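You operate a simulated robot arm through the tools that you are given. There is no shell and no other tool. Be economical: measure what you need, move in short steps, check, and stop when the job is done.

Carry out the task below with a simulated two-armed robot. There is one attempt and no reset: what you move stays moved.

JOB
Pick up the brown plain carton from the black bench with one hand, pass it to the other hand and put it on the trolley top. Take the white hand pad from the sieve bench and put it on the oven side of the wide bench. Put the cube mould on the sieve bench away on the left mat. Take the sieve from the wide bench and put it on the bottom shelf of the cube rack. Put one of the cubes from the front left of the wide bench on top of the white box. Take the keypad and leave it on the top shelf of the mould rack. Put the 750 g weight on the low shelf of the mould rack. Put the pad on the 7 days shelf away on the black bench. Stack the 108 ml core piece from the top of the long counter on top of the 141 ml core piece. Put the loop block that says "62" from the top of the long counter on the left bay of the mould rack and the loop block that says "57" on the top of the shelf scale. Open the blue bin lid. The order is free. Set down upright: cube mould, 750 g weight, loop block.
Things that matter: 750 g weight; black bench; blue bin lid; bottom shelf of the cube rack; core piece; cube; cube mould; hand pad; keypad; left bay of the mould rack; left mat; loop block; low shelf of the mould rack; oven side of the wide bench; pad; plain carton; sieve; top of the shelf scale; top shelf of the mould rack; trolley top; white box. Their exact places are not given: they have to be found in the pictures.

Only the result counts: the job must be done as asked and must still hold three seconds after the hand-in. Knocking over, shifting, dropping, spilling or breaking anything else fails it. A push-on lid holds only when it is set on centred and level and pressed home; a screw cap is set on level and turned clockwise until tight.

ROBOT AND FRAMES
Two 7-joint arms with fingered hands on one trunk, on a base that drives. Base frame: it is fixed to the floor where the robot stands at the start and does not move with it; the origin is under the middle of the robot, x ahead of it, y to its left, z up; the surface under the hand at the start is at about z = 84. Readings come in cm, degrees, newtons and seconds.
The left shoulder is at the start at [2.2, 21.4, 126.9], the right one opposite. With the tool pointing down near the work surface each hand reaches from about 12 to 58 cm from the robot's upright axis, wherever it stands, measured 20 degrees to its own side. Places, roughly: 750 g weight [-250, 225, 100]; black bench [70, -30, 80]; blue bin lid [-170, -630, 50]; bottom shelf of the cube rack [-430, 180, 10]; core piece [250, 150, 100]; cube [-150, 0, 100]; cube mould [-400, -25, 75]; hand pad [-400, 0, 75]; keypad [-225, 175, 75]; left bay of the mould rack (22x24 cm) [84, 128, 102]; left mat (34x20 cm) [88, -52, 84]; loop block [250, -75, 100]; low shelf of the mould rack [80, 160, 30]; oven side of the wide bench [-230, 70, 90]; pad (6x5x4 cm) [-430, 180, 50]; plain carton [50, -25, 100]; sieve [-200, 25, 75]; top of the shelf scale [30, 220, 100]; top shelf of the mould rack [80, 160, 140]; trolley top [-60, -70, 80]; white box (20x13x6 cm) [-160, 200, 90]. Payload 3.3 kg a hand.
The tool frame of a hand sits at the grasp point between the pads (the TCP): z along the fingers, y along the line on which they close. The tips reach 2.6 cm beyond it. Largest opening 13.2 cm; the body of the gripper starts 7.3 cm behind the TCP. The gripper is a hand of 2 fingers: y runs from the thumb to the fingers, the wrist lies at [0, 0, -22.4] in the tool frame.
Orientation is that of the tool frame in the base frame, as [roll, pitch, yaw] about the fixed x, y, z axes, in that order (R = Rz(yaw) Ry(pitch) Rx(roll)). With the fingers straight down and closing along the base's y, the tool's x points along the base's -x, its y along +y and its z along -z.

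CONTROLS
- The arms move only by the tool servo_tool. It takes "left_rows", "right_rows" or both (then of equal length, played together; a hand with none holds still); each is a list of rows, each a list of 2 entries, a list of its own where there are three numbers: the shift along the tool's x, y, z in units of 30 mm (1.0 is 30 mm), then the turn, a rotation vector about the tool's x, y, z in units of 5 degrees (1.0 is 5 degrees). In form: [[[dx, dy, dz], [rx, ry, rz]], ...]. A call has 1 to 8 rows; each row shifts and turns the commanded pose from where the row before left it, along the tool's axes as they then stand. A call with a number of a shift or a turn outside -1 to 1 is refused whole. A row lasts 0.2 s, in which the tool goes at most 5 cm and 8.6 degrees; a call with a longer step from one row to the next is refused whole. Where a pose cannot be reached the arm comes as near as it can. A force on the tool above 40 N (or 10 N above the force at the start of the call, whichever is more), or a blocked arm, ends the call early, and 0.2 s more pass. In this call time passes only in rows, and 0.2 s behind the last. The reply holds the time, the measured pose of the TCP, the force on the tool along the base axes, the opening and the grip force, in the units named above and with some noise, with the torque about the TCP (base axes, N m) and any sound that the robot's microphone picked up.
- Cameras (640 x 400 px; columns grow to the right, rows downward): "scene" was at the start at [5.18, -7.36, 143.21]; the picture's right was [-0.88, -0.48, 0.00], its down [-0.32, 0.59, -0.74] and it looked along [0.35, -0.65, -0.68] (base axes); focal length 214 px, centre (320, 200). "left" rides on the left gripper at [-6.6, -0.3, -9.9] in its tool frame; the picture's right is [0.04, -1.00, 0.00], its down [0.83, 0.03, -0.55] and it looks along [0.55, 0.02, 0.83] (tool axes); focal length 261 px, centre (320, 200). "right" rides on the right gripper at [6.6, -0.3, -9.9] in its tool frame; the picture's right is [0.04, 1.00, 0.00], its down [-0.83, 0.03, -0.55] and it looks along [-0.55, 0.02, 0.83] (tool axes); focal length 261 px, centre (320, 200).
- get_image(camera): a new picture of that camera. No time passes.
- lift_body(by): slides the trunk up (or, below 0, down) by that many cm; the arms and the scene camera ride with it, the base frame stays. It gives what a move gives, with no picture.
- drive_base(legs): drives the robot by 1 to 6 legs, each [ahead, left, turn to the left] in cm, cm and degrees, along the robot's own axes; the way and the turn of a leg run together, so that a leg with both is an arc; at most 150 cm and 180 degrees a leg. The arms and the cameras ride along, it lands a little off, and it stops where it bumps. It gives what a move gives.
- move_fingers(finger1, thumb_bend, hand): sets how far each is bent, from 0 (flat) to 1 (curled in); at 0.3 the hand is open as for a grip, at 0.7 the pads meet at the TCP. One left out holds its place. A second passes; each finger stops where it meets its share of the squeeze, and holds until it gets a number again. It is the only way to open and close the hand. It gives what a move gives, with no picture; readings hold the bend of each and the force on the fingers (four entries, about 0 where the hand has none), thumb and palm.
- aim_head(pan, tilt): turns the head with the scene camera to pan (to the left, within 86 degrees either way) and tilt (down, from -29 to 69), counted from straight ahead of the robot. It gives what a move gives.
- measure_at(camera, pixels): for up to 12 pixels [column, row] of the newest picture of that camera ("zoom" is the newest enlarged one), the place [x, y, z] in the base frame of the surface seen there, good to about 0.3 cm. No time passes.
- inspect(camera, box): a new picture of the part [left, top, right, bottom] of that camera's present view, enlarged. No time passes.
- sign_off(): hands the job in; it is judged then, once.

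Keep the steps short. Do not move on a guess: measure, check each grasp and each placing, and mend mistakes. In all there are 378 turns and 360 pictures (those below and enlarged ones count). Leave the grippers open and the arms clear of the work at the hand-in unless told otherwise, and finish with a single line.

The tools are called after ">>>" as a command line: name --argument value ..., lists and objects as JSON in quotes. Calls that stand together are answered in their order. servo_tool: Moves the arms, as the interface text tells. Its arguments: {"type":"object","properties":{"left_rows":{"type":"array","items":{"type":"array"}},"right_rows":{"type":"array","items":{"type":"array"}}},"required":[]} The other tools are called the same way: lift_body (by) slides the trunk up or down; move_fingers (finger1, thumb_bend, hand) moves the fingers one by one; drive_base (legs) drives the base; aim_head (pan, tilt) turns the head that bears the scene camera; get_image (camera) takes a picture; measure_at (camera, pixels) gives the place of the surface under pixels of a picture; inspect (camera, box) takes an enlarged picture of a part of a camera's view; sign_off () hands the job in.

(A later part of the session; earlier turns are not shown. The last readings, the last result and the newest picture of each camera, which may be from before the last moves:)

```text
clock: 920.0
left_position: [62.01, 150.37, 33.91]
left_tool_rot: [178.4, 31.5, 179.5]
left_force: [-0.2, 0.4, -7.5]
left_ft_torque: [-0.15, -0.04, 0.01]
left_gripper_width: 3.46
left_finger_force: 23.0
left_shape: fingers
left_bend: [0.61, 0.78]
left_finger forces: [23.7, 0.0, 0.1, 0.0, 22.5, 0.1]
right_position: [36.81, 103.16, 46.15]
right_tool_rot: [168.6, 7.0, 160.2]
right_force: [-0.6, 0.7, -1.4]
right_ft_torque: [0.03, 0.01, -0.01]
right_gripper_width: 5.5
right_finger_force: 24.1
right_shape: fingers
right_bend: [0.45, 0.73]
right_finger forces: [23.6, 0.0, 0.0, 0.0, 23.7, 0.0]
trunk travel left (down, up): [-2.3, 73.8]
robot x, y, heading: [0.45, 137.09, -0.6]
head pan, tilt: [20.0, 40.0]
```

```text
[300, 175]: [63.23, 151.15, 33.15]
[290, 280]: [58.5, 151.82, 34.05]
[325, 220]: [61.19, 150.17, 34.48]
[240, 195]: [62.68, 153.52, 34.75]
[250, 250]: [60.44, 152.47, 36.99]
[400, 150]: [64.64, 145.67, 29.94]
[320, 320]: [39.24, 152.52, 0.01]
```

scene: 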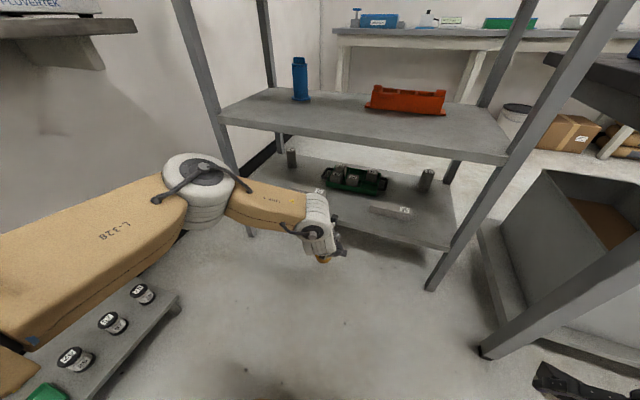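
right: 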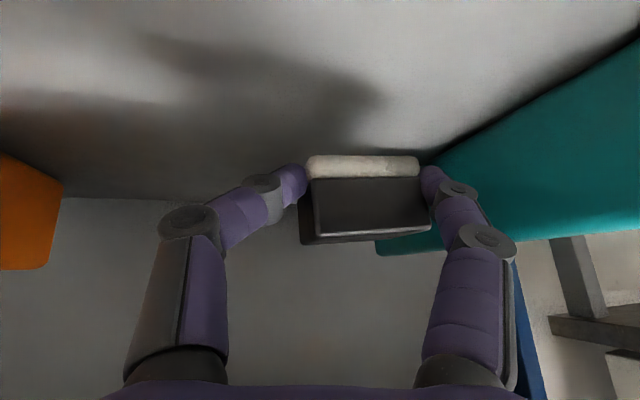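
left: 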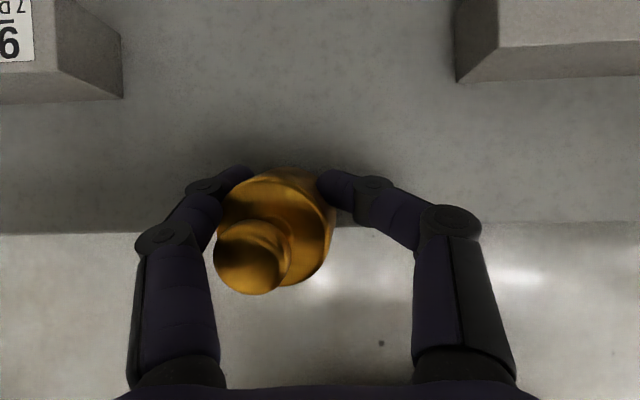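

Base is blocked by the right arm near the black bench; extend the left arm 5 cm instead.

>>> servo_tool --left_rows '[[[-0.3, 0, 0.18], [0, 0, 0]], [[-0.3, 0, 0.18], [0, 0, 0]], [[-0.3, 0, 0.18], [0, 0, 0]], [[-0.3, 0, 0.18], [0, 0, 0]], [[-0.25, 0, 0.15], [0, 0, 0]], [[0, 0, 0], [0, 0, 0]]]'

>>> get_image --camera "left"

>>> measure_at --camera "left" --pixels '[[300, 175], [290, 280], [325, 220], [240, 195], [250, 250], [400, 170]]'

```text
clock: 921.4
left_position: [66.94, 150.33, 34.04]
left_tool_rot: [178.4, 31.5, 179.6]
left_force: [-0.6, -0.6, -7.9]
left_ft_torque: [-0.18, -0.15, 0.02]
left_gripper_width: 3.42
left_finger_force: 22.7
left_shape: fingers
left_bend: [0.61, 0.78]
left_finger forces: [23.4, 0.0, 0.1, 0.1, 22.1, 0.1]
right_position: [36.56, 103.07, 45.9]
right_tool_rot: [168.7, 6.3, 160.0]
right_force: [-0.2, 0.0, -0.8]
right_ft_torque: [0.02, 0.02, 0.01]
right_gripper_width: 5.48
right_finger_force: 22.9
right_shape: fingers
right_bend: [0.45, 0.73]
right_finger forces: [23.6, 0.0, 0.1, 0.0, 23.6, 0.0]
trunk travel left (down, up): [-2.3, 73.8]
robot x, y, heading: [1.37, 137.33, -1.1]
head pan, tilt: [20.0, 40.0]
```

```text
52 pictures are left
```

left: 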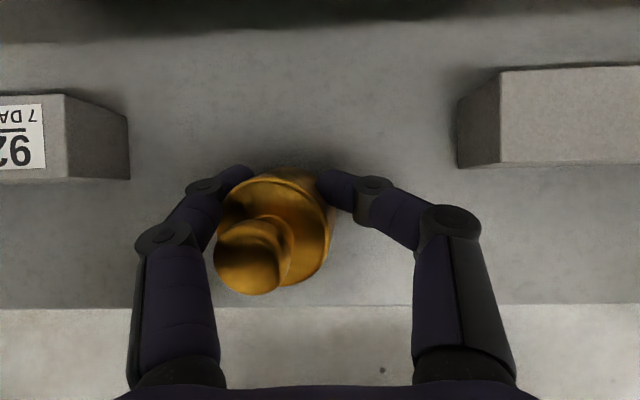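

```text
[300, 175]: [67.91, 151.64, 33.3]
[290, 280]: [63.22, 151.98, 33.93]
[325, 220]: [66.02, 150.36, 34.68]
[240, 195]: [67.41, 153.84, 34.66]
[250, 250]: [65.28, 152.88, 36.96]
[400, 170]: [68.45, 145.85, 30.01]
```

>>> lift_body --by -0.5

>>> lift_body --by -0.3

>>> lift_body --by -0.3

```text
clock: 921.9
left_position: [66.95, 150.41, 33.56]
left_tool_rot: [178.6, 31.4, 179.5]
left_force: [0.4, -0.8, -5.0]
left_ft_torque: [-0.08, -0.03, 0.03]
left_gripper_width: 3.41
left_finger_force: 23.6
left_shape: fingers
left_bend: [0.61, 0.79]
left_finger forces: [23.5, 0.0, 0.0, 0.0, 23.2, 0.0]
right_position: [36.56, 103.14, 45.33]
right_tool_rot: [168.8, 6.3, 160.1]
right_force: [-0.6, 0.5, -0.7]
right_ft_torque: [-0.02, 0.03, -0.02]
right_gripper_width: 5.49
right_finger_force: 23.6
right_shape: fingers
right_bend: [0.45, 0.73]
right_finger forces: [23.6, 0.0, 0.0, 0.0, 23.6, 0.0]
trunk travel left (down, up): [-1.8, 74.3]
robot x, y, heading: [1.01, 137.37, -0.7]
head pan, tilt: [20.0, 40.0]
```

```text
clock: 922.4
left_position: [67.0, 150.47, 33.3]
left_tool_rot: [178.4, 31.4, 179.5]
left_force: [3.2, 0.3, -1.1]
left_ft_torque: [0.05, 0.07, -0.12]
left_gripper_width: 3.37
left_finger_force: 24.2
left_shape: fingers
left_bend: [0.62, 0.79]
left_finger forces: [25.7, 0.0, 0.0, 0.0, 23.5, 0.0]
right_position: [36.41, 103.13, 45.08]
right_tool_rot: [168.8, 6.2, 160.0]
right_force: [-0.6, 0.5, -0.6]
right_ft_torque: [-0.01, -0.01, 0.04]
right_gripper_width: 5.5
right_finger_force: 23.7
right_shape: fingers
right_bend: [0.45, 0.73]
right_finger forces: [23.6, 0.0, 0.0, 0.0, 23.6, 0.1]
trunk travel left (down, up): [-1.5, 74.6]
robot x, y, heading: [1.1, 137.19, -1.0]
head pan, tilt: [20.0, 40.0]
```

```text
clock: 922.9
left_position: [67.13, 150.38, 33.11]
left_tool_rot: [178.5, 31.6, 179.4]
left_force: [5.2, 2.2, 5.6]
left_ft_torque: [0.37, 0.13, -0.23]
left_gripper_width: 3.3
left_finger_force: 25.7
left_shape: fingers
left_bend: [0.63, 0.79]
left_finger forces: [27.8, 0.1, 0.1, 0.1, 23.4, 0.0]
right_position: [36.48, 102.98, 44.74]
right_tool_rot: [168.9, 6.4, 160.0]
right_force: [-0.4, 0.6, -0.6]
right_ft_torque: [0.02, 0.04, 0.03]
right_gripper_width: 5.52
right_finger_force: 23.4
right_shape: fingers
right_bend: [0.45, 0.73]
right_finger forces: [23.7, 0.1, 0.1, 0.1, 23.6, 0.0]
trunk travel left (down, up): [-1.2, 74.9]
robot x, y, heading: [0.94, 136.98, -0.5]
head pan, tilt: [20.0, 40.0]
```

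Contact. Release now.

>>> move_fingers --hand "left" --finger1 0.5 --thumb_bend 0.66

>>> move_fingers --hand "left" --finger1 0.36 --thumb_bend 0.4

>>> get_image --camera "left"

```text
clock: 923.9
left_position: [67.04, 150.49, 32.88]
left_tool_rot: [178.5, 31.4, 179.6]
left_force: [-0.5, 3.6, 1.9]
left_ft_torque: [0.09, 0.02, -0.03]
left_gripper_width: 4.49
left_finger_force: 1.1
left_shape: fingers
left_bend: [0.48, 0.66]
left_finger forces: [3.5, 0.0, 0.0, 0.1, 0.0, 0.0]
right_position: [36.45, 103.11, 44.63]
right_tool_rot: [168.7, 6.3, 160.1]
right_force: [0.5, 0.4, -0.6]
right_ft_torque: [-0.02, 0.0, -0.01]
right_gripper_width: 5.47
right_finger_force: 23.2
right_shape: fingers
right_bend: [0.45, 0.73]
right_finger forces: [23.7, 0.1, 0.1, 0.0, 23.5, 0.1]
trunk travel left (down, up): [-1.2, 74.9]
robot x, y, heading: [0.76, 136.91, -0.8]
head pan, tilt: [20.0, 40.0]
```

```text
clock: 924.9
left_position: [66.9, 150.47, 32.96]
left_tool_rot: [178.5, 31.6, 179.5]
left_force: [-1.2, 0.8, 2.7]
left_ft_torque: [-0.22, -0.01, -0.05]
left_gripper_width: 10.68
left_finger_force: 1.6
left_shape: fingers
left_bend: [0.36, 0.4]
left_finger forces: [0.0, 0.1, 0.0, 0.0, 3.3, 0.1]
right_position: [36.46, 103.14, 44.71]
right_tool_rot: [168.8, 6.2, 160.0]
right_force: [0.2, 0.3, -0.4]
right_ft_torque: [-0.03, 0.01, 0.0]
right_gripper_width: 5.5
right_finger_force: 24.0
right_shape: fingers
right_bend: [0.45, 0.73]
right_finger forces: [23.5, 0.0, 0.0, 0.0, 23.6, 0.0]
trunk travel left (down, up): [-1.2, 74.9]
robot x, y, heading: [1.25, 137.01, -0.6]
head pan, tilt: [20.0, 40.0]
```

```text
51 pictures are left
```

left: 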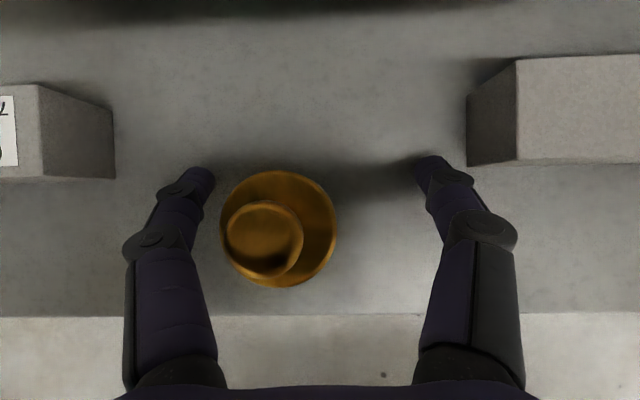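

Weight stands upright on the low shelf. Back straight out and raise.

>>> drive_base --legs '[[-30, 0, 0]]'

>>> get_image --camera "scene"

>>> lift_body --by 40

>>> lift_body --by 32

```text
clock: 927.0
left_position: [37.11, 150.84, 32.97]
left_tool_rot: [178.6, 31.3, 179.5]
left_force: [-0.1, 0.7, -0.4]
left_ft_torque: [-0.02, 0.0, -0.01]
left_gripper_width: 10.7
left_finger_force: 0.1
left_shape: fingers
left_bend: [0.36, 0.4]
left_finger forces: [0.1, 0.1, 0.1, 0.0, 0.0, 0.0]
right_position: [6.58, 103.53, 44.65]
right_tool_rot: [168.8, 6.3, 160.3]
right_force: [1.0, 0.2, -0.7]
right_ft_torque: [-0.03, 0.01, -0.02]
right_gripper_width: 5.49
right_finger_force: 23.8
right_shape: fingers
right_bend: [0.45, 0.73]
right_finger forces: [23.6, 0.0, 0.0, 0.0, 23.6, 0.1]
trunk travel left (down, up): [-1.2, 74.9]
robot x, y, heading: [-28.82, 137.46, -0.5]
head pan, tilt: [20.0, 40.0]
```

```text
50 pictures are left
```

scene: 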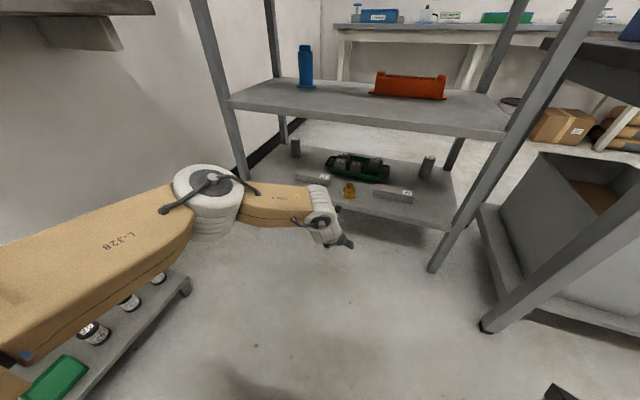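

```text
clock: 930.8
left_position: [39.23, 150.78, 81.44]
left_tool_rot: [178.4, 39.0, 179.5]
left_force: [0.5, -0.1, -1.0]
left_ft_torque: [0.03, -0.03, 0.05]
left_gripper_width: 10.7
left_finger_force: 0.0
left_shape: fingers
left_bend: [0.36, 0.4]
left_finger forces: [0.1, 0.1, 0.1, 0.0, 0.0, 0.1]
right_position: [6.56, 103.03, 84.67]
right_tool_rot: [168.6, 6.2, 159.2]
right_force: [-0.5, 0.0, -0.4]
right_ft_torque: [-0.03, 0.0, 0.0]
right_gripper_width: 5.47
right_finger_force: 23.4
right_shape: fingers
right_bend: [0.45, 0.73]
right_finger forces: [23.5, 0.0, 0.0, 0.1, 23.5, 0.0]
trunk travel left (down, up): [-41.2, 34.9]
robot x, y, heading: [-29.11, 137.66, -0.5]
head pan, tilt: [20.0, 40.0]
```

```text
clock: 934.0
left_position: [39.07, 150.77, 114.43]
left_tool_rot: [178.8, 39.8, 179.8]
left_force: [-0.4, -0.6, 0.3]
left_ft_torque: [0.0, 0.01, 0.0]
left_gripper_width: 10.72
left_finger_force: 0.0
left_shape: fingers
left_bend: [0.36, 0.4]
left_finger forces: [0.0, 0.0, 0.1, 0.0, 0.1, 0.0]
right_position: [6.62, 103.14, 116.57]
right_tool_rot: [168.7, 6.1, 159.4]
right_force: [0.7, 0.2, -0.2]
right_ft_torque: [-0.01, 0.02, 0.0]
right_gripper_width: 5.48
right_finger_force: 23.1
right_shape: fingers
right_bend: [0.45, 0.73]
right_finger forces: [23.5, 0.0, 0.0, 0.0, 23.3, 0.1]
trunk travel left (down, up): [-73.2, 2.9]
robot x, y, heading: [-28.52, 137.64, -0.8]
head pan, tilt: [20.0, 40.0]
```

Weight is upright on the low shelf. Now the pad: move in front of the black bench and tilt the right hand back to 42° so the pad is flat.

>>> drive_base --legs '[[0, -60, 0.8], [24, 0, 0]]'

>>> servo_tool --right_rows '[[[-0.5, 0, 0.05], [0.9, -1, 0.8]], [[-0.5, 0, 0.1], [0.9, -1, 0.8]], [[-0.5, 0, 0.15], [0, -1, 0.5]], [[-0.5, 0, 0.2], [0, -1, 0]], [[-0.45, 0, 0.25], [0, -1, 0]], [[-0.4, 0, 0.3], [0, -1, 0]], [[-0.4, 0, 0.3], [0, -1, 0]], [[0, 0, 0], [0, 0, 0]]]'

>>> aim_head --pan -25 --tilt 45

>>> get_image --camera "scene"

```text
clock: 938.8
left_position: [63.54, 92.16, 114.45]
left_tool_rot: [178.6, 39.8, -179.0]
left_force: [0.6, 0.0, 0.6]
left_ft_torque: [-0.01, 0.0, -0.03]
left_gripper_width: 10.74
left_finger_force: 0.0
left_shape: fingers
left_bend: [0.36, 0.4]
left_finger forces: [0.0, 0.0, 0.0, 0.0, 0.0, 0.0]
right_position: [32.13, 43.71, 116.71]
right_tool_rot: [168.6, 6.2, 160.7]
right_force: [-0.1, 0.6, -0.8]
right_ft_torque: [-0.04, 0.04, 0.01]
right_gripper_width: 5.48
right_finger_force: 23.4
right_shape: fingers
right_bend: [0.45, 0.73]
right_finger forces: [23.4, 0.0, 0.1, 0.0, 23.4, 0.0]
trunk travel left (down, up): [-73.2, 2.9]
robot x, y, heading: [-3.99, 76.86, 0.6]
head pan, tilt: [20.0, 40.0]
```

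```text
clock: 940.6
left_position: [63.55, 92.07, 114.49]
left_tool_rot: [178.8, 39.9, -179.0]
left_force: [1.2, -0.1, -0.5]
left_ft_torque: [0.0, -0.04, 0.03]
left_gripper_width: 10.72
left_finger_force: 0.1
left_shape: fingers
left_bend: [0.36, 0.4]
left_finger forces: [0.1, 0.1, 0.1, 0.0, 0.0, 0.1]
right_position: [41.37, 37.75, 116.44]
right_tool_rot: [172.2, 39.2, 143.3]
right_force: [-0.1, -0.5, -1.3]
right_ft_torque: [0.01, 0.02, -0.03]
right_gripper_width: 5.46
right_finger_force: 23.4
right_shape: fingers
right_bend: [0.45, 0.73]
right_finger forces: [23.4, 0.0, 0.0, 0.0, 23.4, 0.0]
trunk travel left (down, up): [-73.2, 2.9]
robot x, y, heading: [-3.64, 77.36, 0.5]
head pan, tilt: [20.0, 40.0]
```

```text
clock: 941.7
left_position: [63.49, 92.13, 114.46]
left_tool_rot: [178.7, 39.6, -179.0]
left_force: [0.3, -0.3, 0.0]
left_ft_torque: [0.0, -0.03, -0.02]
left_gripper_width: 10.67
left_finger_force: 0.1
left_shape: fingers
left_bend: [0.36, 0.4]
left_finger forces: [0.1, 0.0, 0.1, 0.1, 0.0, 0.0]
right_position: [41.09, 37.62, 115.98]
right_tool_rot: [173.0, 39.0, 143.7]
right_force: [-0.2, 0.5, -1.1]
right_ft_torque: [0.02, 0.03, 0.03]
right_gripper_width: 5.47
right_finger_force: 22.8
right_shape: fingers
right_bend: [0.45, 0.73]
right_finger forces: [23.3, 0.1, 0.1, 0.1, 23.4, 0.0]
trunk travel left (down, up): [-73.2, 2.9]
robot x, y, heading: [-4.01, 77.04, 1.0]
head pan, tilt: [-25.0, 45.0]
```

```text
49 pictures are left
```

scene: 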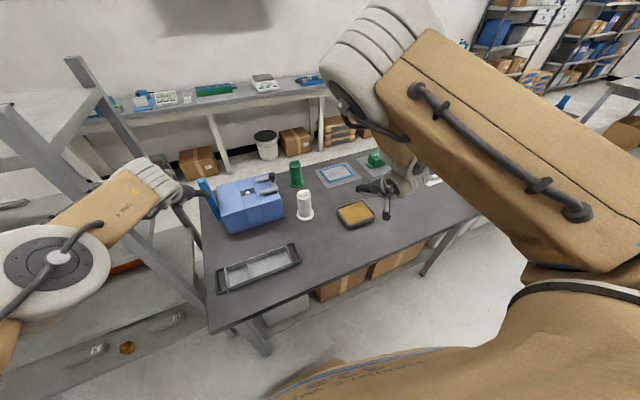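

>>> measure_at --camera "scene" --pixels '[[310, 255], [355, 213], [340, 225], [375, 220], [320, 235], [345, 265], [300, 262]]'

>>> get_image --camera "right"

```text
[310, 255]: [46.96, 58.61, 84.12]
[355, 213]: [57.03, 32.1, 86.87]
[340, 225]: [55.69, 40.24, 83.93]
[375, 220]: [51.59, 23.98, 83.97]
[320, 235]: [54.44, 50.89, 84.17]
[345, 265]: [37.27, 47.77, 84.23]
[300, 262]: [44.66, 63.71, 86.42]
```

```text
48 pictures are left
```

right: 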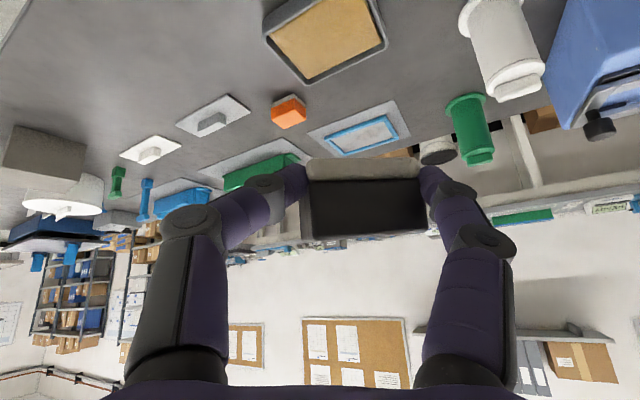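

>>> servo_tool --left_rows '[[[0.75, 0, -0.62], [0, 0, 0]], [[0.75, 0, -0.62], [0, 0, 0]], [[0.75, 0, -0.62], [0, 0, 0]], [[0.75, 0, -0.62], [0, 0, 0]], [[0.75, 0, -0.62], [0, 0, 0]], [[0.75, 0, -0.62], [0, 0, 0]], [[0.75, 0, -0.62], [0, 0, 0]]]'

>>> drive_base --legs '[[4, 12.5, -0.8]]'

>>> lift_body --by -24

>>> get_image --camera "right"

>>> inspect --camera "scene" --box '[240, 140, 440, 280]'

```text
clock: 943.3
left_position: [42.94, 91.38, 114.4]
left_tool_rot: [178.7, 39.8, -179.0]
left_force: [0.8, -0.4, -0.7]
left_ft_torque: [0.02, 0.03, 0.0]
left_gripper_width: 10.73
left_finger_force: 0.1
left_shape: fingers
left_bend: [0.36, 0.4]
left_finger forces: [0.0, 0.0, 0.0, 0.1, 0.1, 0.0]
right_position: [41.17, 37.79, 116.19]
right_tool_rot: [172.7, 39.1, 143.5]
right_force: [0.7, 0.7, -1.3]
right_ft_torque: [-0.02, 0.03, 0.0]
right_gripper_width: 5.45
right_finger_force: 23.3
right_shape: fingers
right_bend: [0.45, 0.73]
right_finger forces: [23.2, 0.1, 0.0, 0.0, 23.2, 0.0]
trunk travel left (down, up): [-73.2, 2.9]
robot x, y, heading: [-4.37, 76.79, 0.5]
head pan, tilt: [-25.0, 45.0]
```

```text
clock: 944.6
left_position: [47.37, 103.16, 114.45]
left_tool_rot: [178.7, 39.8, -179.9]
left_force: [0.3, 0.0, 0.3]
left_ft_torque: [-0.04, 0.03, -0.01]
left_gripper_width: 10.71
left_finger_force: 0.1
left_shape: fingers
left_bend: [0.36, 0.4]
left_finger forces: [0.0, 0.1, 0.0, 0.1, 0.0, 0.0]
right_position: [44.74, 49.55, 116.24]
right_tool_rot: [172.8, 39.1, 142.7]
right_force: [0.4, 0.8, -0.6]
right_ft_torque: [0.0, 0.06, -0.01]
right_gripper_width: 5.48
right_finger_force: 23.7
right_shape: fingers
right_bend: [0.45, 0.73]
right_finger forces: [23.4, 0.0, 0.1, 0.1, 23.3, 0.0]
trunk travel left (down, up): [-73.2, 2.9]
robot x, y, heading: [-0.42, 89.35, -0.0]
head pan, tilt: [-25.0, 45.0]
```

```text
clock: 947.1
left_position: [47.28, 103.13, 90.4]
left_tool_rot: [178.7, 39.9, -179.8]
left_force: [-0.1, 0.2, -0.6]
left_ft_torque: [0.0, -0.02, 0.02]
left_gripper_width: 10.72
left_finger_force: 0.0
left_shape: fingers
left_bend: [0.36, 0.4]
left_finger forces: [0.1, 0.1, 0.0, 0.1, 0.0, 0.1]
right_position: [44.05, 48.58, 91.47]
right_tool_rot: [172.4, 38.1, 140.6]
right_force: [0.2, 0.4, -1.1]
right_ft_torque: [0.0, 0.05, -0.03]
right_gripper_width: 5.47
right_finger_force: 23.7
right_shape: fingers
right_bend: [0.45, 0.73]
right_finger forces: [23.4, 0.0, 0.0, 0.0, 23.4, 0.1]
trunk travel left (down, up): [-49.2, 26.9]
robot x, y, heading: [0.35, 89.5, -0.2]
head pan, tilt: [-25.0, 45.0]
```

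```text
47 pictures are left
```

right: 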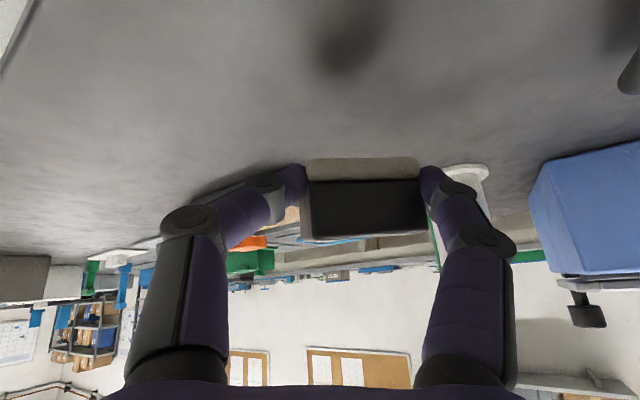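

```text
2.86 times, centred on (340, 210) of scene
```

zoom: 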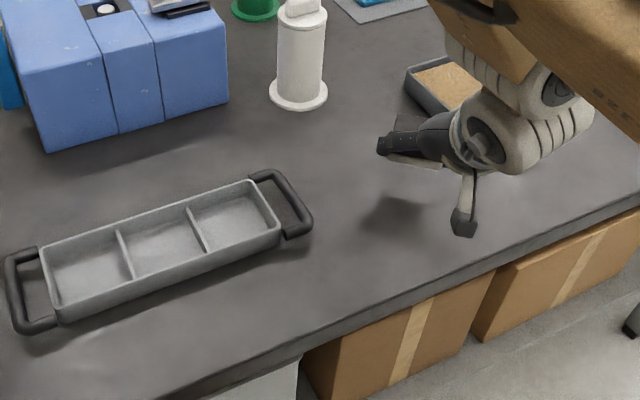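

>>> lift_body --by -3

>>> lift_body --by -0.6

>>> lift_body --by -0.5

>>> inspect --camera "scene" --box '[300, 140, 440, 240]'

```text
clock: 947.9
left_position: [47.35, 103.21, 87.38]
left_tool_rot: [178.7, 39.9, -179.9]
left_force: [0.7, -0.4, 0.2]
left_ft_torque: [-0.01, -0.01, -0.01]
left_gripper_width: 10.73
left_finger_force: 0.1
left_shape: fingers
left_bend: [0.36, 0.4]
left_finger forces: [0.0, 0.0, 0.0, 0.0, 0.0, 0.0]
right_position: [43.91, 48.46, 88.59]
right_tool_rot: [172.3, 38.2, 140.5]
right_force: [-1.0, -0.3, -0.7]
right_ft_torque: [0.04, 0.02, -0.02]
right_gripper_width: 5.44
right_finger_force: 23.3
right_shape: fingers
right_bend: [0.45, 0.73]
right_finger forces: [23.4, 0.1, 0.1, 0.0, 23.3, 0.1]
trunk travel left (down, up): [-46.2, 29.9]
robot x, y, heading: [0.22, 89.55, -0.4]
head pan, tilt: [-25.0, 45.0]
```

```text
clock: 948.4
left_position: [47.23, 103.18, 86.83]
left_tool_rot: [178.7, 39.8, -179.9]
left_force: [-0.4, -0.3, 0.5]
left_ft_torque: [0.03, -0.01, 0.01]
left_gripper_width: 10.72
left_finger_force: 0.0
left_shape: fingers
left_bend: [0.36, 0.4]
left_finger forces: [0.0, 0.0, 0.0, 0.1, 0.0, 0.0]
right_position: [44.03, 48.56, 88.11]
right_tool_rot: [172.1, 38.2, 140.3]
right_force: [-0.3, 0.0, -1.1]
right_ft_torque: [-0.01, 0.04, 0.01]
right_gripper_width: 5.44
right_finger_force: 22.8
right_shape: fingers
right_bend: [0.45, 0.73]
right_finger forces: [23.4, 0.0, 0.0, 0.0, 23.4, 0.0]
trunk travel left (down, up): [-45.6, 30.5]
robot x, y, heading: [-0.17, 89.57, -0.0]
head pan, tilt: [-25.0, 45.0]
```

```text
clock: 949.0
left_position: [47.26, 103.18, 86.6]
left_tool_rot: [179.0, 40.3, -179.5]
left_force: [-1.0, 4.9, 25.7]
left_ft_torque: [-1.56, -0.45, -0.01]
left_gripper_width: 10.77
left_finger_force: 13.5
left_shape: fingers
left_bend: [0.36, 0.4]
left_finger forces: [0.1, 0.0, 0.0, 0.0, 26.3, 0.0]
right_position: [44.03, 48.59, 87.77]
right_tool_rot: [171.9, 38.3, 140.2]
right_force: [0.1, 0.0, -1.5]
right_ft_torque: [0.02, -0.01, 0.02]
right_gripper_width: 5.45
right_finger_force: 22.9
right_shape: fingers
right_bend: [0.45, 0.73]
right_finger forces: [23.4, 0.0, 0.1, 0.0, 23.4, 0.0]
trunk travel left (down, up): [-45.1, 31.0]
robot x, y, heading: [-0.08, 89.47, -0.2]
head pan, tilt: [-25.0, 45.0]
```

```text
4.00 times, centred on (370, 190) of scene
```

zoom: 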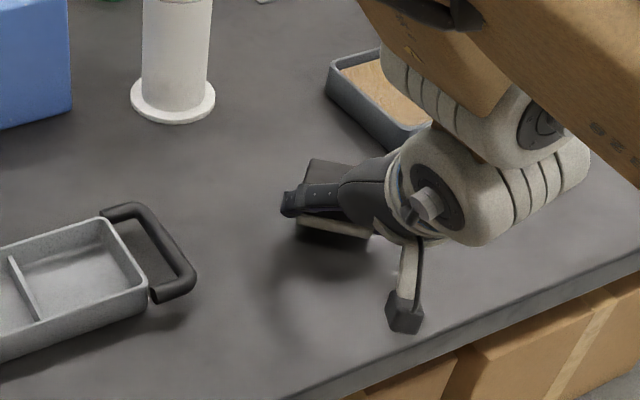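

>>> servo_tool --left_rows '[[[-0.5, 0, -0.65], [0, 0, 0]], [[-0.5, 0, -0.65], [0, 0, 0]], [[-0.5, 0, -0.65], [0, 0, 0]], [[0, 0, 0], [0, 0, 0]]]'

>>> lift_body --by -0.6

>>> lift_body --by -0.5

>>> lift_body --by -0.5

```text
clock: 950.0
left_position: [47.04, 103.09, 93.77]
left_tool_rot: [178.7, 39.8, -179.9]
left_force: [-0.2, -0.4, -0.2]
left_ft_torque: [0.02, 0.0, 0.02]
left_gripper_width: 10.74
left_finger_force: 0.1
left_shape: fingers
left_bend: [0.36, 0.4]
left_finger forces: [0.1, 0.0, 0.0, 0.1, 0.0, 0.1]
right_position: [44.32, 48.55, 87.84]
right_tool_rot: [171.9, 38.5, 140.1]
right_force: [-0.9, -0.5, -1.1]
right_ft_torque: [-0.01, 0.01, 0.01]
right_gripper_width: 5.44
right_finger_force: 22.7
right_shape: fingers
right_bend: [0.45, 0.73]
right_finger forces: [23.4, 0.0, 0.0, 0.0, 23.4, 0.0]
trunk travel left (down, up): [-45.1, 31.0]
robot x, y, heading: [-0.02, 89.67, -0.3]
head pan, tilt: [-25.0, 45.0]
```

```text
clock: 950.5
left_position: [46.95, 102.98, 93.04]
left_tool_rot: [178.7, 39.9, -179.9]
left_force: [0.5, 0.0, 0.4]
left_ft_torque: [0.03, -0.02, 0.02]
left_gripper_width: 10.75
left_finger_force: 0.0
left_shape: fingers
left_bend: [0.36, 0.4]
left_finger forces: [0.1, 0.1, 0.0, 0.0, 0.0, 0.0]
right_position: [44.31, 48.48, 87.15]
right_tool_rot: [171.9, 38.5, 140.1]
right_force: [-0.4, -0.1, -1.3]
right_ft_torque: [-0.02, -0.01, -0.03]
right_gripper_width: 5.45
right_finger_force: 23.0
right_shape: fingers
right_bend: [0.45, 0.73]
right_finger forces: [23.5, 0.1, 0.1, 0.0, 23.5, 0.0]
trunk travel left (down, up): [-44.5, 31.6]
robot x, y, heading: [0.04, 89.78, 0.1]
head pan, tilt: [-25.0, 45.0]
```

```text
clock: 951.0
left_position: [46.95, 102.96, 92.49]
left_tool_rot: [178.8, 39.9, -179.9]
left_force: [0.2, -0.2, 0.3]
left_ft_torque: [0.02, -0.03, 0.03]
left_gripper_width: 10.73
left_finger_force: 0.0
left_shape: fingers
left_bend: [0.36, 0.4]
left_finger forces: [0.1, 0.0, 0.0, 0.1, 0.0, 0.1]
right_position: [44.23, 48.57, 86.75]
right_tool_rot: [171.9, 38.4, 140.2]
right_force: [0.6, 0.5, -0.3]
right_ft_torque: [0.0, -0.03, -0.01]
right_gripper_width: 5.47
right_finger_force: 23.0
right_shape: fingers
right_bend: [0.45, 0.73]
right_finger forces: [23.4, 0.0, 0.1, 0.0, 23.4, 0.0]
trunk travel left (down, up): [-44.0, 32.1]
robot x, y, heading: [0.18, 89.62, -0.0]
head pan, tilt: [-25.0, 45.0]
```

```text
clock: 951.6
left_position: [46.86, 103.04, 92.09]
left_tool_rot: [178.8, 40.0, -179.9]
left_force: [-0.2, 0.1, 0.0]
left_ft_torque: [0.0, -0.01, -0.03]
left_gripper_width: 10.74
left_finger_force: 0.1
left_shape: fingers
left_bend: [0.36, 0.4]
left_finger forces: [0.0, 0.1, 0.1, 0.0, 0.1, 0.0]
right_position: [44.2, 48.32, 86.43]
right_tool_rot: [171.8, 38.8, 140.1]
right_force: [-1.0, -2.6, 14.4]
right_ft_torque: [-0.24, -0.11, -0.02]
right_gripper_width: 5.44
right_finger_force: 31.4
right_shape: fingers
right_bend: [0.44, 0.74]
right_finger forces: [25.1, 0.1, 0.0, 0.1, 38.3, 0.0]
trunk travel left (down, up): [-43.5, 32.6]
robot x, y, heading: [-0.45, 89.55, -0.5]
head pan, tilt: [-25.0, 45.0]
```

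Contact. Release the pad and rise.

>>> move_fingers --hand "right" --finger1 0.36 --thumb_bend 0.55

>>> move_fingers --hand "right" --finger1 0.3 --thumb_bend 0.36

>>> lift_body --by 30

>>> inspect --camera "scene" --box '[240, 140, 480, 300]'

```text
clock: 952.6
left_position: [46.81, 103.21, 92.25]
left_tool_rot: [178.8, 40.1, -179.8]
left_force: [-0.2, 0.2, -0.4]
left_ft_torque: [0.01, 0.01, 0.01]
left_gripper_width: 10.74
left_finger_force: 0.2
left_shape: fingers
left_bend: [0.36, 0.4]
left_finger forces: [0.1, 0.0, 0.0, 0.0, 0.1, 0.0]
right_position: [44.08, 48.53, 86.55]
right_tool_rot: [171.7, 38.8, 140.1]
right_force: [-3.9, 3.5, 36.4]
right_ft_torque: [-0.54, -0.09, -0.03]
right_gripper_width: 6.28
right_finger_force: 18.9
right_shape: fingers
right_bend: [0.36, 0.64]
right_finger forces: [0.3, 0.0, 0.0, 0.1, 36.7, 0.1]
trunk travel left (down, up): [-43.5, 32.6]
robot x, y, heading: [-0.09, 89.53, 0.0]
head pan, tilt: [-25.0, 45.0]
```

```text
clock: 953.6
left_position: [46.89, 103.27, 92.17]
left_tool_rot: [178.9, 39.9, -179.7]
left_force: [-0.3, 0.0, -0.4]
left_ft_torque: [-0.02, 0.02, 0.02]
left_gripper_width: 10.73
left_finger_force: 0.1
left_shape: fingers
left_bend: [0.36, 0.4]
left_finger forces: [0.1, 0.1, 0.0, 0.0, 0.0, 0.0]
right_position: [44.31, 48.7, 86.59]
right_tool_rot: [171.7, 39.0, 140.1]
right_force: [9.8, 10.0, 35.9]
right_ft_torque: [-0.4, -0.33, 0.2]
right_gripper_width: 7.7
right_finger_force: 17.8
right_shape: fingers
right_bend: [0.3, 0.56]
right_finger forces: [0.1, 0.1, 0.1, 0.0, 35.9, 0.0]
trunk travel left (down, up): [-43.5, 32.6]
robot x, y, heading: [-0.43, 89.34, -0.1]
head pan, tilt: [-25.0, 45.0]
```

```text
clock: 956.6
left_position: [46.88, 102.95, 122.06]
left_tool_rot: [178.8, 39.8, -179.9]
left_force: [-0.3, 0.0, 0.4]
left_ft_torque: [-0.04, 0.03, 0.0]
left_gripper_width: 10.72
left_finger_force: 0.0
left_shape: fingers
left_bend: [0.36, 0.4]
left_finger forces: [0.1, 0.0, 0.0, 0.1, 0.0, 0.0]
right_position: [44.23, 48.5, 116.1]
right_tool_rot: [172.2, 38.4, 140.5]
right_force: [-0.1, 0.6, -0.4]
right_ft_torque: [-0.02, 0.01, 0.01]
right_gripper_width: 12.34
right_finger_force: 0.1
right_shape: fingers
right_bend: [0.3, 0.36]
right_finger forces: [0.0, 0.0, 0.0, 0.0, 0.0, 0.1]
trunk travel left (down, up): [-73.5, 2.6]
robot x, y, heading: [-0.12, 89.45, -0.3]
head pan, tilt: [-25.0, 45.0]
```

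```text
2.50 times, centred on (360, 220) of scene
```

zoom: 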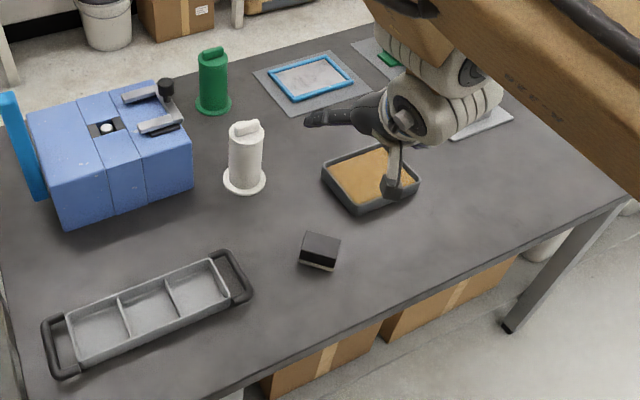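

Pad placed on the black bench. Last: the blue bin lid. Drive south and look.

>>> drive_base --legs '[[-3, 0, 0], [0, -145, 0], [0, -145, 0], [-30, 0, 0], [0, 0, -90]]'

>>> aim_head --pan -5 --tilt 18

>>> get_image --camera "scene"

```text
clock: 967.7
left_position: [43.39, -108.08, 122.11]
left_tool_rot: [178.5, 39.9, 171.2]
left_force: [-0.5, -0.3, 0.9]
left_ft_torque: [0.02, -0.01, 0.04]
left_gripper_width: 10.72
left_finger_force: 0.1
left_shape: fingers
left_bend: [0.36, 0.4]
left_finger forces: [0.0, 0.0, 0.1, 0.0, 0.0, 0.1]
right_position: [32.07, -161.86, 116.03]
right_tool_rot: [171.7, 38.2, 130.8]
right_force: [-0.4, -0.6, -0.1]
right_ft_torque: [0.01, 0.0, 0.02]
right_gripper_width: 12.34
right_finger_force: 0.2
right_shape: fingers
right_bend: [0.3, 0.36]
right_finger forces: [0.0, 0.1, 0.0, 0.0, 0.0, 0.1]
trunk travel left (down, up): [-73.5, 2.6]
robot x, y, heading: [-5.03, -113.94, -9.2]
head pan, tilt: [-25.0, 45.0]
stopped in leg 3: the robot was blocked; the commanded pose is now the measured one
```

```text
clock: 968.6
left_position: [43.34, -107.91, 122.11]
left_tool_rot: [178.8, 40.0, 171.3]
left_force: [-0.1, 0.6, -0.1]
left_ft_torque: [-0.01, -0.02, -0.02]
left_gripper_width: 10.71
left_finger_force: 0.0
left_shape: fingers
left_bend: [0.36, 0.4]
left_finger forces: [0.0, 0.0, 0.0, 0.0, 0.0, 0.0]
right_position: [31.97, -161.6, 116.22]
right_tool_rot: [171.8, 38.4, 130.9]
right_force: [0.1, 0.9, -0.4]
right_ft_torque: [-0.01, -0.02, -0.01]
right_gripper_width: 12.34
right_finger_force: 0.0
right_shape: fingers
right_bend: [0.3, 0.36]
right_finger forces: [0.1, 0.1, 0.0, 0.0, 0.1, 0.0]
trunk travel left (down, up): [-73.5, 2.6]
robot x, y, heading: [-5.27, -114.03, -9.2]
head pan, tilt: [-5.0, 18.0]
```

```text
43 pictures are left
```

scene: 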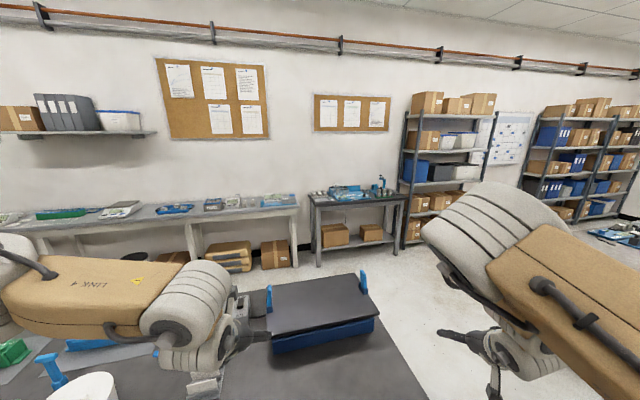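

Bumped again near the trolley; move forward 7 cm, straighten, continue past, then check the trolley.

>>> drive_base --legs '[[7, 0, 9.2], [0, -95, 0], [0, 0, -90]]'

>>> aim_head --pan -86 --tilt 35

>>> get_image --camera "scene"

```text
clock: 978.1
left_position: [15.48, -255.52, 122.08]
left_tool_rot: [178.7, 40.0, 89.8]
left_force: [0.8, -0.4, 0.0]
left_ft_torque: [-0.01, 0.02, 0.0]
left_gripper_width: 10.7
left_finger_force: 0.0
left_shape: fingers
left_bend: [0.36, 0.4]
left_finger forces: [0.0, 0.1, 0.1, 0.0, 0.0, 0.1]
right_position: [-39.12, -252.3, 116.04]
right_tool_rot: [171.8, 38.2, 49.4]
right_force: [0.8, -0.1, -0.2]
right_ft_torque: [-0.02, 0.0, 0.0]
right_gripper_width: 12.36
right_finger_force: 0.0
right_shape: fingers
right_bend: [0.3, 0.36]
right_finger forces: [0.0, 0.1, 0.0, 0.1, 0.0, 0.1]
trunk travel left (down, up): [-73.5, 2.6]
robot x, y, heading: [2.27, -208.09, -90.8]
head pan, tilt: [-5.0, 18.0]
```

```text
clock: 979.6
left_position: [15.41, -255.54, 122.12]
left_tool_rot: [178.8, 39.9, 89.9]
left_force: [0.0, -0.3, -0.2]
left_ft_torque: [-0.03, -0.02, -0.03]
left_gripper_width: 10.75
left_finger_force: 0.1
left_shape: fingers
left_bend: [0.36, 0.4]
left_finger forces: [0.1, 0.0, 0.0, 0.0, 0.0, 0.0]
right_position: [-39.24, -252.3, 116.03]
right_tool_rot: [171.8, 38.3, 49.5]
right_force: [0.0, -0.1, -0.2]
right_ft_torque: [0.0, 0.0, 0.0]
right_gripper_width: 12.34
right_finger_force: 0.0
right_shape: fingers
right_bend: [0.3, 0.36]
right_finger forces: [0.0, 0.0, 0.0, 0.0, 0.0, 0.0]
trunk travel left (down, up): [-73.5, 2.6]
robot x, y, heading: [2.24, -208.51, -90.2]
head pan, tilt: [-85.9, 35.0]
```

```text
42 pictures are left
```

scene: 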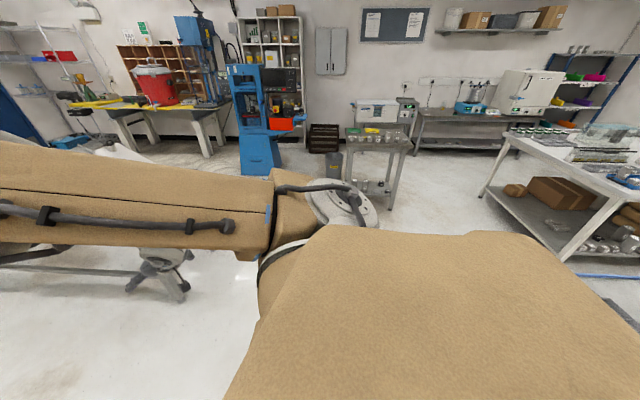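

>>> measure_at --camera "scene" --pixels '[[590, 275], [635, 277], [610, 275]]'

>>> aim_head --pan -15 --tilt 18

>>> get_image --camera "scene"

```text
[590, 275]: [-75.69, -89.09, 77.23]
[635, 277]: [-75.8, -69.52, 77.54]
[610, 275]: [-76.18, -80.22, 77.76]
```

```text
clock: 981.0
left_position: [15.51, -255.6, 122.14]
left_tool_rot: [178.7, 39.9, 89.9]
left_force: [-0.1, -0.3, -0.1]
left_ft_torque: [-0.02, 0.04, 0.0]
left_gripper_width: 10.71
left_finger_force: 0.0
left_shape: fingers
left_bend: [0.36, 0.4]
left_finger forces: [0.0, 0.0, 0.0, 0.1, 0.0, 0.0]
right_position: [-39.21, -252.4, 116.1]
right_tool_rot: [171.8, 38.4, 49.4]
right_force: [0.1, -0.1, -0.5]
right_ft_torque: [0.0, 0.01, -0.01]
right_gripper_width: 12.34
right_finger_force: 0.1
right_shape: fingers
right_bend: [0.3, 0.36]
right_finger forces: [0.0, 0.0, 0.1, 0.1, 0.0, 0.0]
trunk travel left (down, up): [-73.5, 2.6]
robot x, y, heading: [2.11, -207.68, -90.4]
head pan, tilt: [-15.0, 18.0]
```

```text
41 pictures are left
```

scene: 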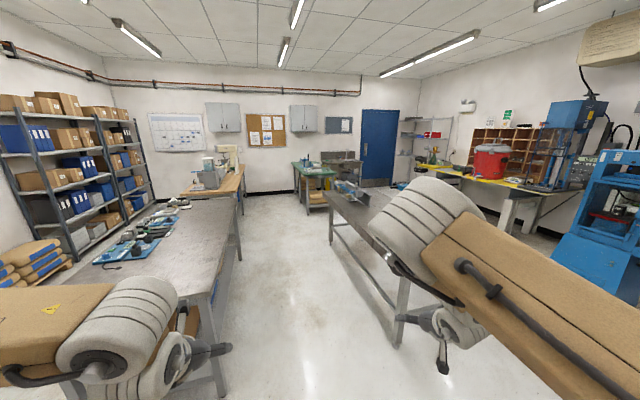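

>>> inspect --camera "scene" --box '[280, 110, 480, 220]'

>>> measure_at --camera "zoom" --pixels '[[320, 200], [385, 230], [400, 240], [150, 180], [60, 190], [170, 290], [540, 180], [300, 330], [330, 110], [400, 215]]'

```text
3.20 times, centred on (380, 165) of scene
```

zoom: 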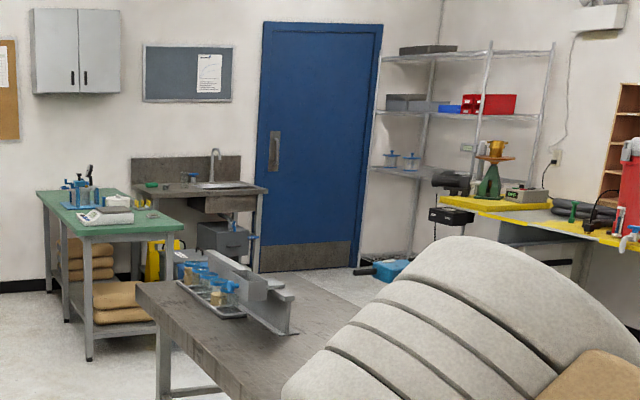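

```text
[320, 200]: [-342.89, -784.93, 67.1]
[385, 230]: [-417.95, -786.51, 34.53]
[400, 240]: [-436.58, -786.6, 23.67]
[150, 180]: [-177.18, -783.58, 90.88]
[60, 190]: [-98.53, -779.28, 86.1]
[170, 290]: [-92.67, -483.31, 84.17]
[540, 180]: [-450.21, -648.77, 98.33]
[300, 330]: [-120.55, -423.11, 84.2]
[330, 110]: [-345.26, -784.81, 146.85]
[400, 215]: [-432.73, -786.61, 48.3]
```

>>> measure_at --camera "scene" --pixels '[[215, 260], [238, 205], [243, 178], [332, 195], [400, 270], [395, 330], [328, 230], [300, 200], [330, 180], [225, 380]]'

```text
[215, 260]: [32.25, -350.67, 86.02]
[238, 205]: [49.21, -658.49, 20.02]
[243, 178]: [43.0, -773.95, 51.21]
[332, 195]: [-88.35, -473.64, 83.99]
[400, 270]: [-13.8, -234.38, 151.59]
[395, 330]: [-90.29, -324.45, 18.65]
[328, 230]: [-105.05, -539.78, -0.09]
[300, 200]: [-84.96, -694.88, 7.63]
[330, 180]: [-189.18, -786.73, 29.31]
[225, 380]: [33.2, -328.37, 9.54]
```

>>> drive_base --legs '[[0, -30, 0], [145, 0, 0.4], [140, 0, 0]]'

>>> aim_head --pan -35 --tilt 30

>>> get_image --camera "scene"

```text
clock: 996.7
left_position: [-13.99, -545.75, 122.11]
left_tool_rot: [178.6, 39.8, 90.5]
left_force: [-0.4, 0.2, -0.6]
left_ft_torque: [-0.01, 0.01, 0.02]
left_gripper_width: 10.7
left_finger_force: 0.0
left_shape: fingers
left_bend: [0.36, 0.4]
left_finger forces: [0.0, 0.0, 0.0, 0.0, 0.0, 0.1]
right_position: [-68.7, -543.14, 116.1]
right_tool_rot: [171.7, 38.3, 50.2]
right_force: [-0.1, -0.2, -0.3]
right_ft_torque: [-0.04, 0.01, 0.02]
right_gripper_width: 12.38
right_finger_force: 0.0
right_shape: fingers
right_bend: [0.3, 0.36]
right_finger forces: [0.0, 0.1, 0.0, 0.0, 0.1, 0.0]
trunk travel left (down, up): [-73.5, 2.6]
robot x, y, heading: [-27.81, -498.92, -90.0]
head pan, tilt: [-15.0, 18.0]
```

```text
clock: 997.5
left_position: [-14.02, -545.7, 122.15]
left_tool_rot: [178.6, 39.9, 90.6]
left_force: [-0.4, -0.4, -0.3]
left_ft_torque: [0.03, 0.02, 0.02]
left_gripper_width: 10.73
left_finger_force: 0.0
left_shape: fingers
left_bend: [0.36, 0.4]
left_finger forces: [0.1, 0.0, 0.1, 0.0, 0.1, 0.1]
right_position: [-68.76, -543.01, 116.04]
right_tool_rot: [171.8, 38.2, 50.0]
right_force: [0.3, 0.5, -0.8]
right_ft_torque: [0.01, 0.01, -0.02]
right_gripper_width: 12.32
right_finger_force: 0.0
right_shape: fingers
right_bend: [0.3, 0.36]
right_finger forces: [0.1, 0.0, 0.0, 0.1, 0.1, 0.1]
trunk travel left (down, up): [-73.5, 2.6]
robot x, y, heading: [-27.89, -498.33, -89.9]
head pan, tilt: [-35.0, 30.0]
```

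```text
39 pictures are left
```

scene: 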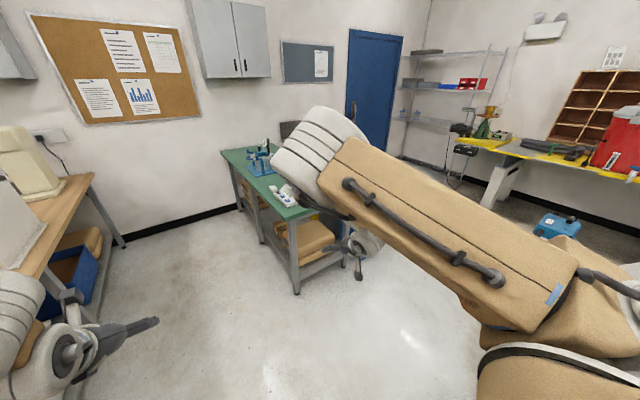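

>>> drive_base --legs '[[0, 0, -75]]'

>>> aim_head --pan 15 --tilt 30

>>> get_image --camera "scene"

```text
clock: 1001.1
left_position: [-69.51, -524.41, 122.12]
left_tool_rot: [178.7, 40.0, 15.8]
left_force: [-0.3, -0.8, -0.2]
left_ft_torque: [0.02, 0.0, 0.02]
left_gripper_width: 10.74
left_finger_force: 0.1
left_shape: fingers
left_bend: [0.36, 0.4]
left_finger forces: [0.0, 0.1, 0.0, 0.0, 0.1, 0.0]
right_position: [-81.34, -470.88, 116.22]
right_tool_rot: [171.8, 38.4, -24.7]
right_force: [0.0, -0.4, 0.2]
right_ft_torque: [0.0, -0.03, 0.02]
right_gripper_width: 12.34
right_finger_force: 0.0
right_shape: fingers
right_bend: [0.3, 0.36]
right_finger forces: [0.1, 0.0, 0.0, 0.0, 0.0, 0.0]
trunk travel left (down, up): [-73.5, 2.6]
robot x, y, heading: [-27.88, -498.86, -164.5]
head pan, tilt: [-35.0, 30.0]
```

```text
clock: 1002.3
left_position: [-69.54, -524.47, 122.04]
left_tool_rot: [178.7, 39.9, 15.8]
left_force: [-0.7, 0.6, 0.2]
left_ft_torque: [-0.02, -0.02, -0.01]
left_gripper_width: 10.73
left_finger_force: 0.1
left_shape: fingers
left_bend: [0.36, 0.4]
left_finger forces: [0.0, 0.1, 0.0, 0.1, 0.0, 0.0]
right_position: [-81.58, -470.81, 116.12]
right_tool_rot: [171.8, 38.3, -24.8]
right_force: [0.0, -0.6, 0.9]
right_ft_torque: [0.0, 0.0, 0.0]
right_gripper_width: 12.37
right_finger_force: 0.0
right_shape: fingers
right_bend: [0.3, 0.36]
right_finger forces: [0.1, 0.0, 0.0, 0.0, 0.1, 0.0]
trunk travel left (down, up): [-73.5, 2.6]
robot x, y, heading: [-27.58, -498.69, -164.6]
head pan, tilt: [15.0, 30.0]
```

```text
38 pictures are left
```

scene: 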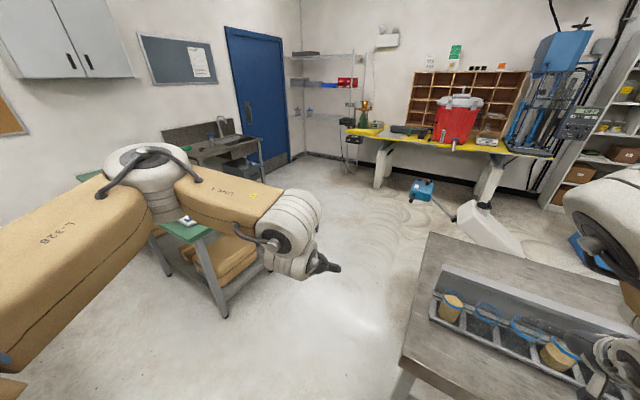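

>>> drive_base --legs '[[0, 0, 27.5]]'

>>> aim_head --pan 0 --tilt 32

>>> get_image --camera "scene"

```text
clock: 1004.1
left_position: [-53.11, -540.63, 122.08]
left_tool_rot: [178.6, 39.8, 43.0]
left_force: [0.3, 0.2, -0.9]
left_ft_torque: [-0.03, -0.01, 0.0]
left_gripper_width: 10.73
left_finger_force: 0.0
left_shape: fingers
left_bend: [0.36, 0.4]
left_finger forces: [0.0, 0.0, 0.0, 0.0, 0.0, 0.0]
right_position: [-88.35, -498.69, 116.14]
right_tool_rot: [171.9, 38.3, 2.5]
right_force: [-0.3, 0.0, 0.0]
right_ft_torque: [0.0, -0.01, -0.03]
right_gripper_width: 12.34
right_finger_force: 0.1
right_shape: fingers
right_bend: [0.3, 0.36]
right_finger forces: [0.0, 0.0, 0.0, 0.1, 0.1, 0.0]
trunk travel left (down, up): [-73.5, 2.6]
robot x, y, heading: [-28.23, -498.61, -137.4]
head pan, tilt: [15.0, 30.0]
```

```text
clock: 1004.9
left_position: [-53.01, -540.65, 122.06]
left_tool_rot: [178.7, 39.8, 43.0]
left_force: [0.1, 0.2, 0.2]
left_ft_torque: [0.02, 0.02, 0.01]
left_gripper_width: 10.72
left_finger_force: 0.1
left_shape: fingers
left_bend: [0.36, 0.4]
left_finger forces: [0.0, 0.1, 0.0, 0.0, 0.1, 0.1]
right_position: [-88.23, -498.54, 116.19]
right_tool_rot: [171.9, 38.3, 2.5]
right_force: [-0.3, -0.5, -0.1]
right_ft_torque: [0.0, 0.02, -0.01]
right_gripper_width: 12.38
right_finger_force: 0.0
right_shape: fingers
right_bend: [0.3, 0.36]
right_finger forces: [0.0, 0.0, 0.1, 0.0, 0.0, 0.0]
trunk travel left (down, up): [-73.5, 2.6]
robot x, y, heading: [-28.06, -498.78, -137.5]
head pan, tilt: [0.0, 32.0]
```

```text
37 pictures are left
```

scene: 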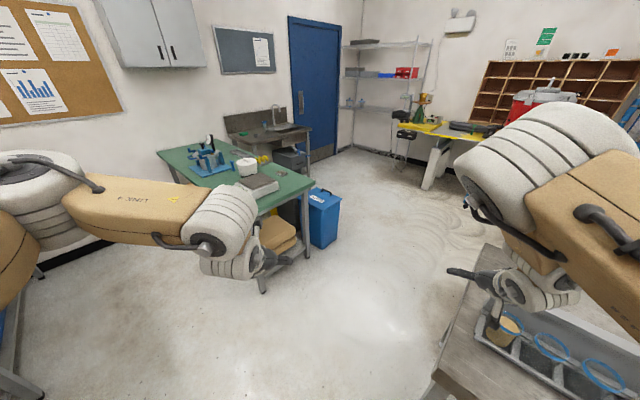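

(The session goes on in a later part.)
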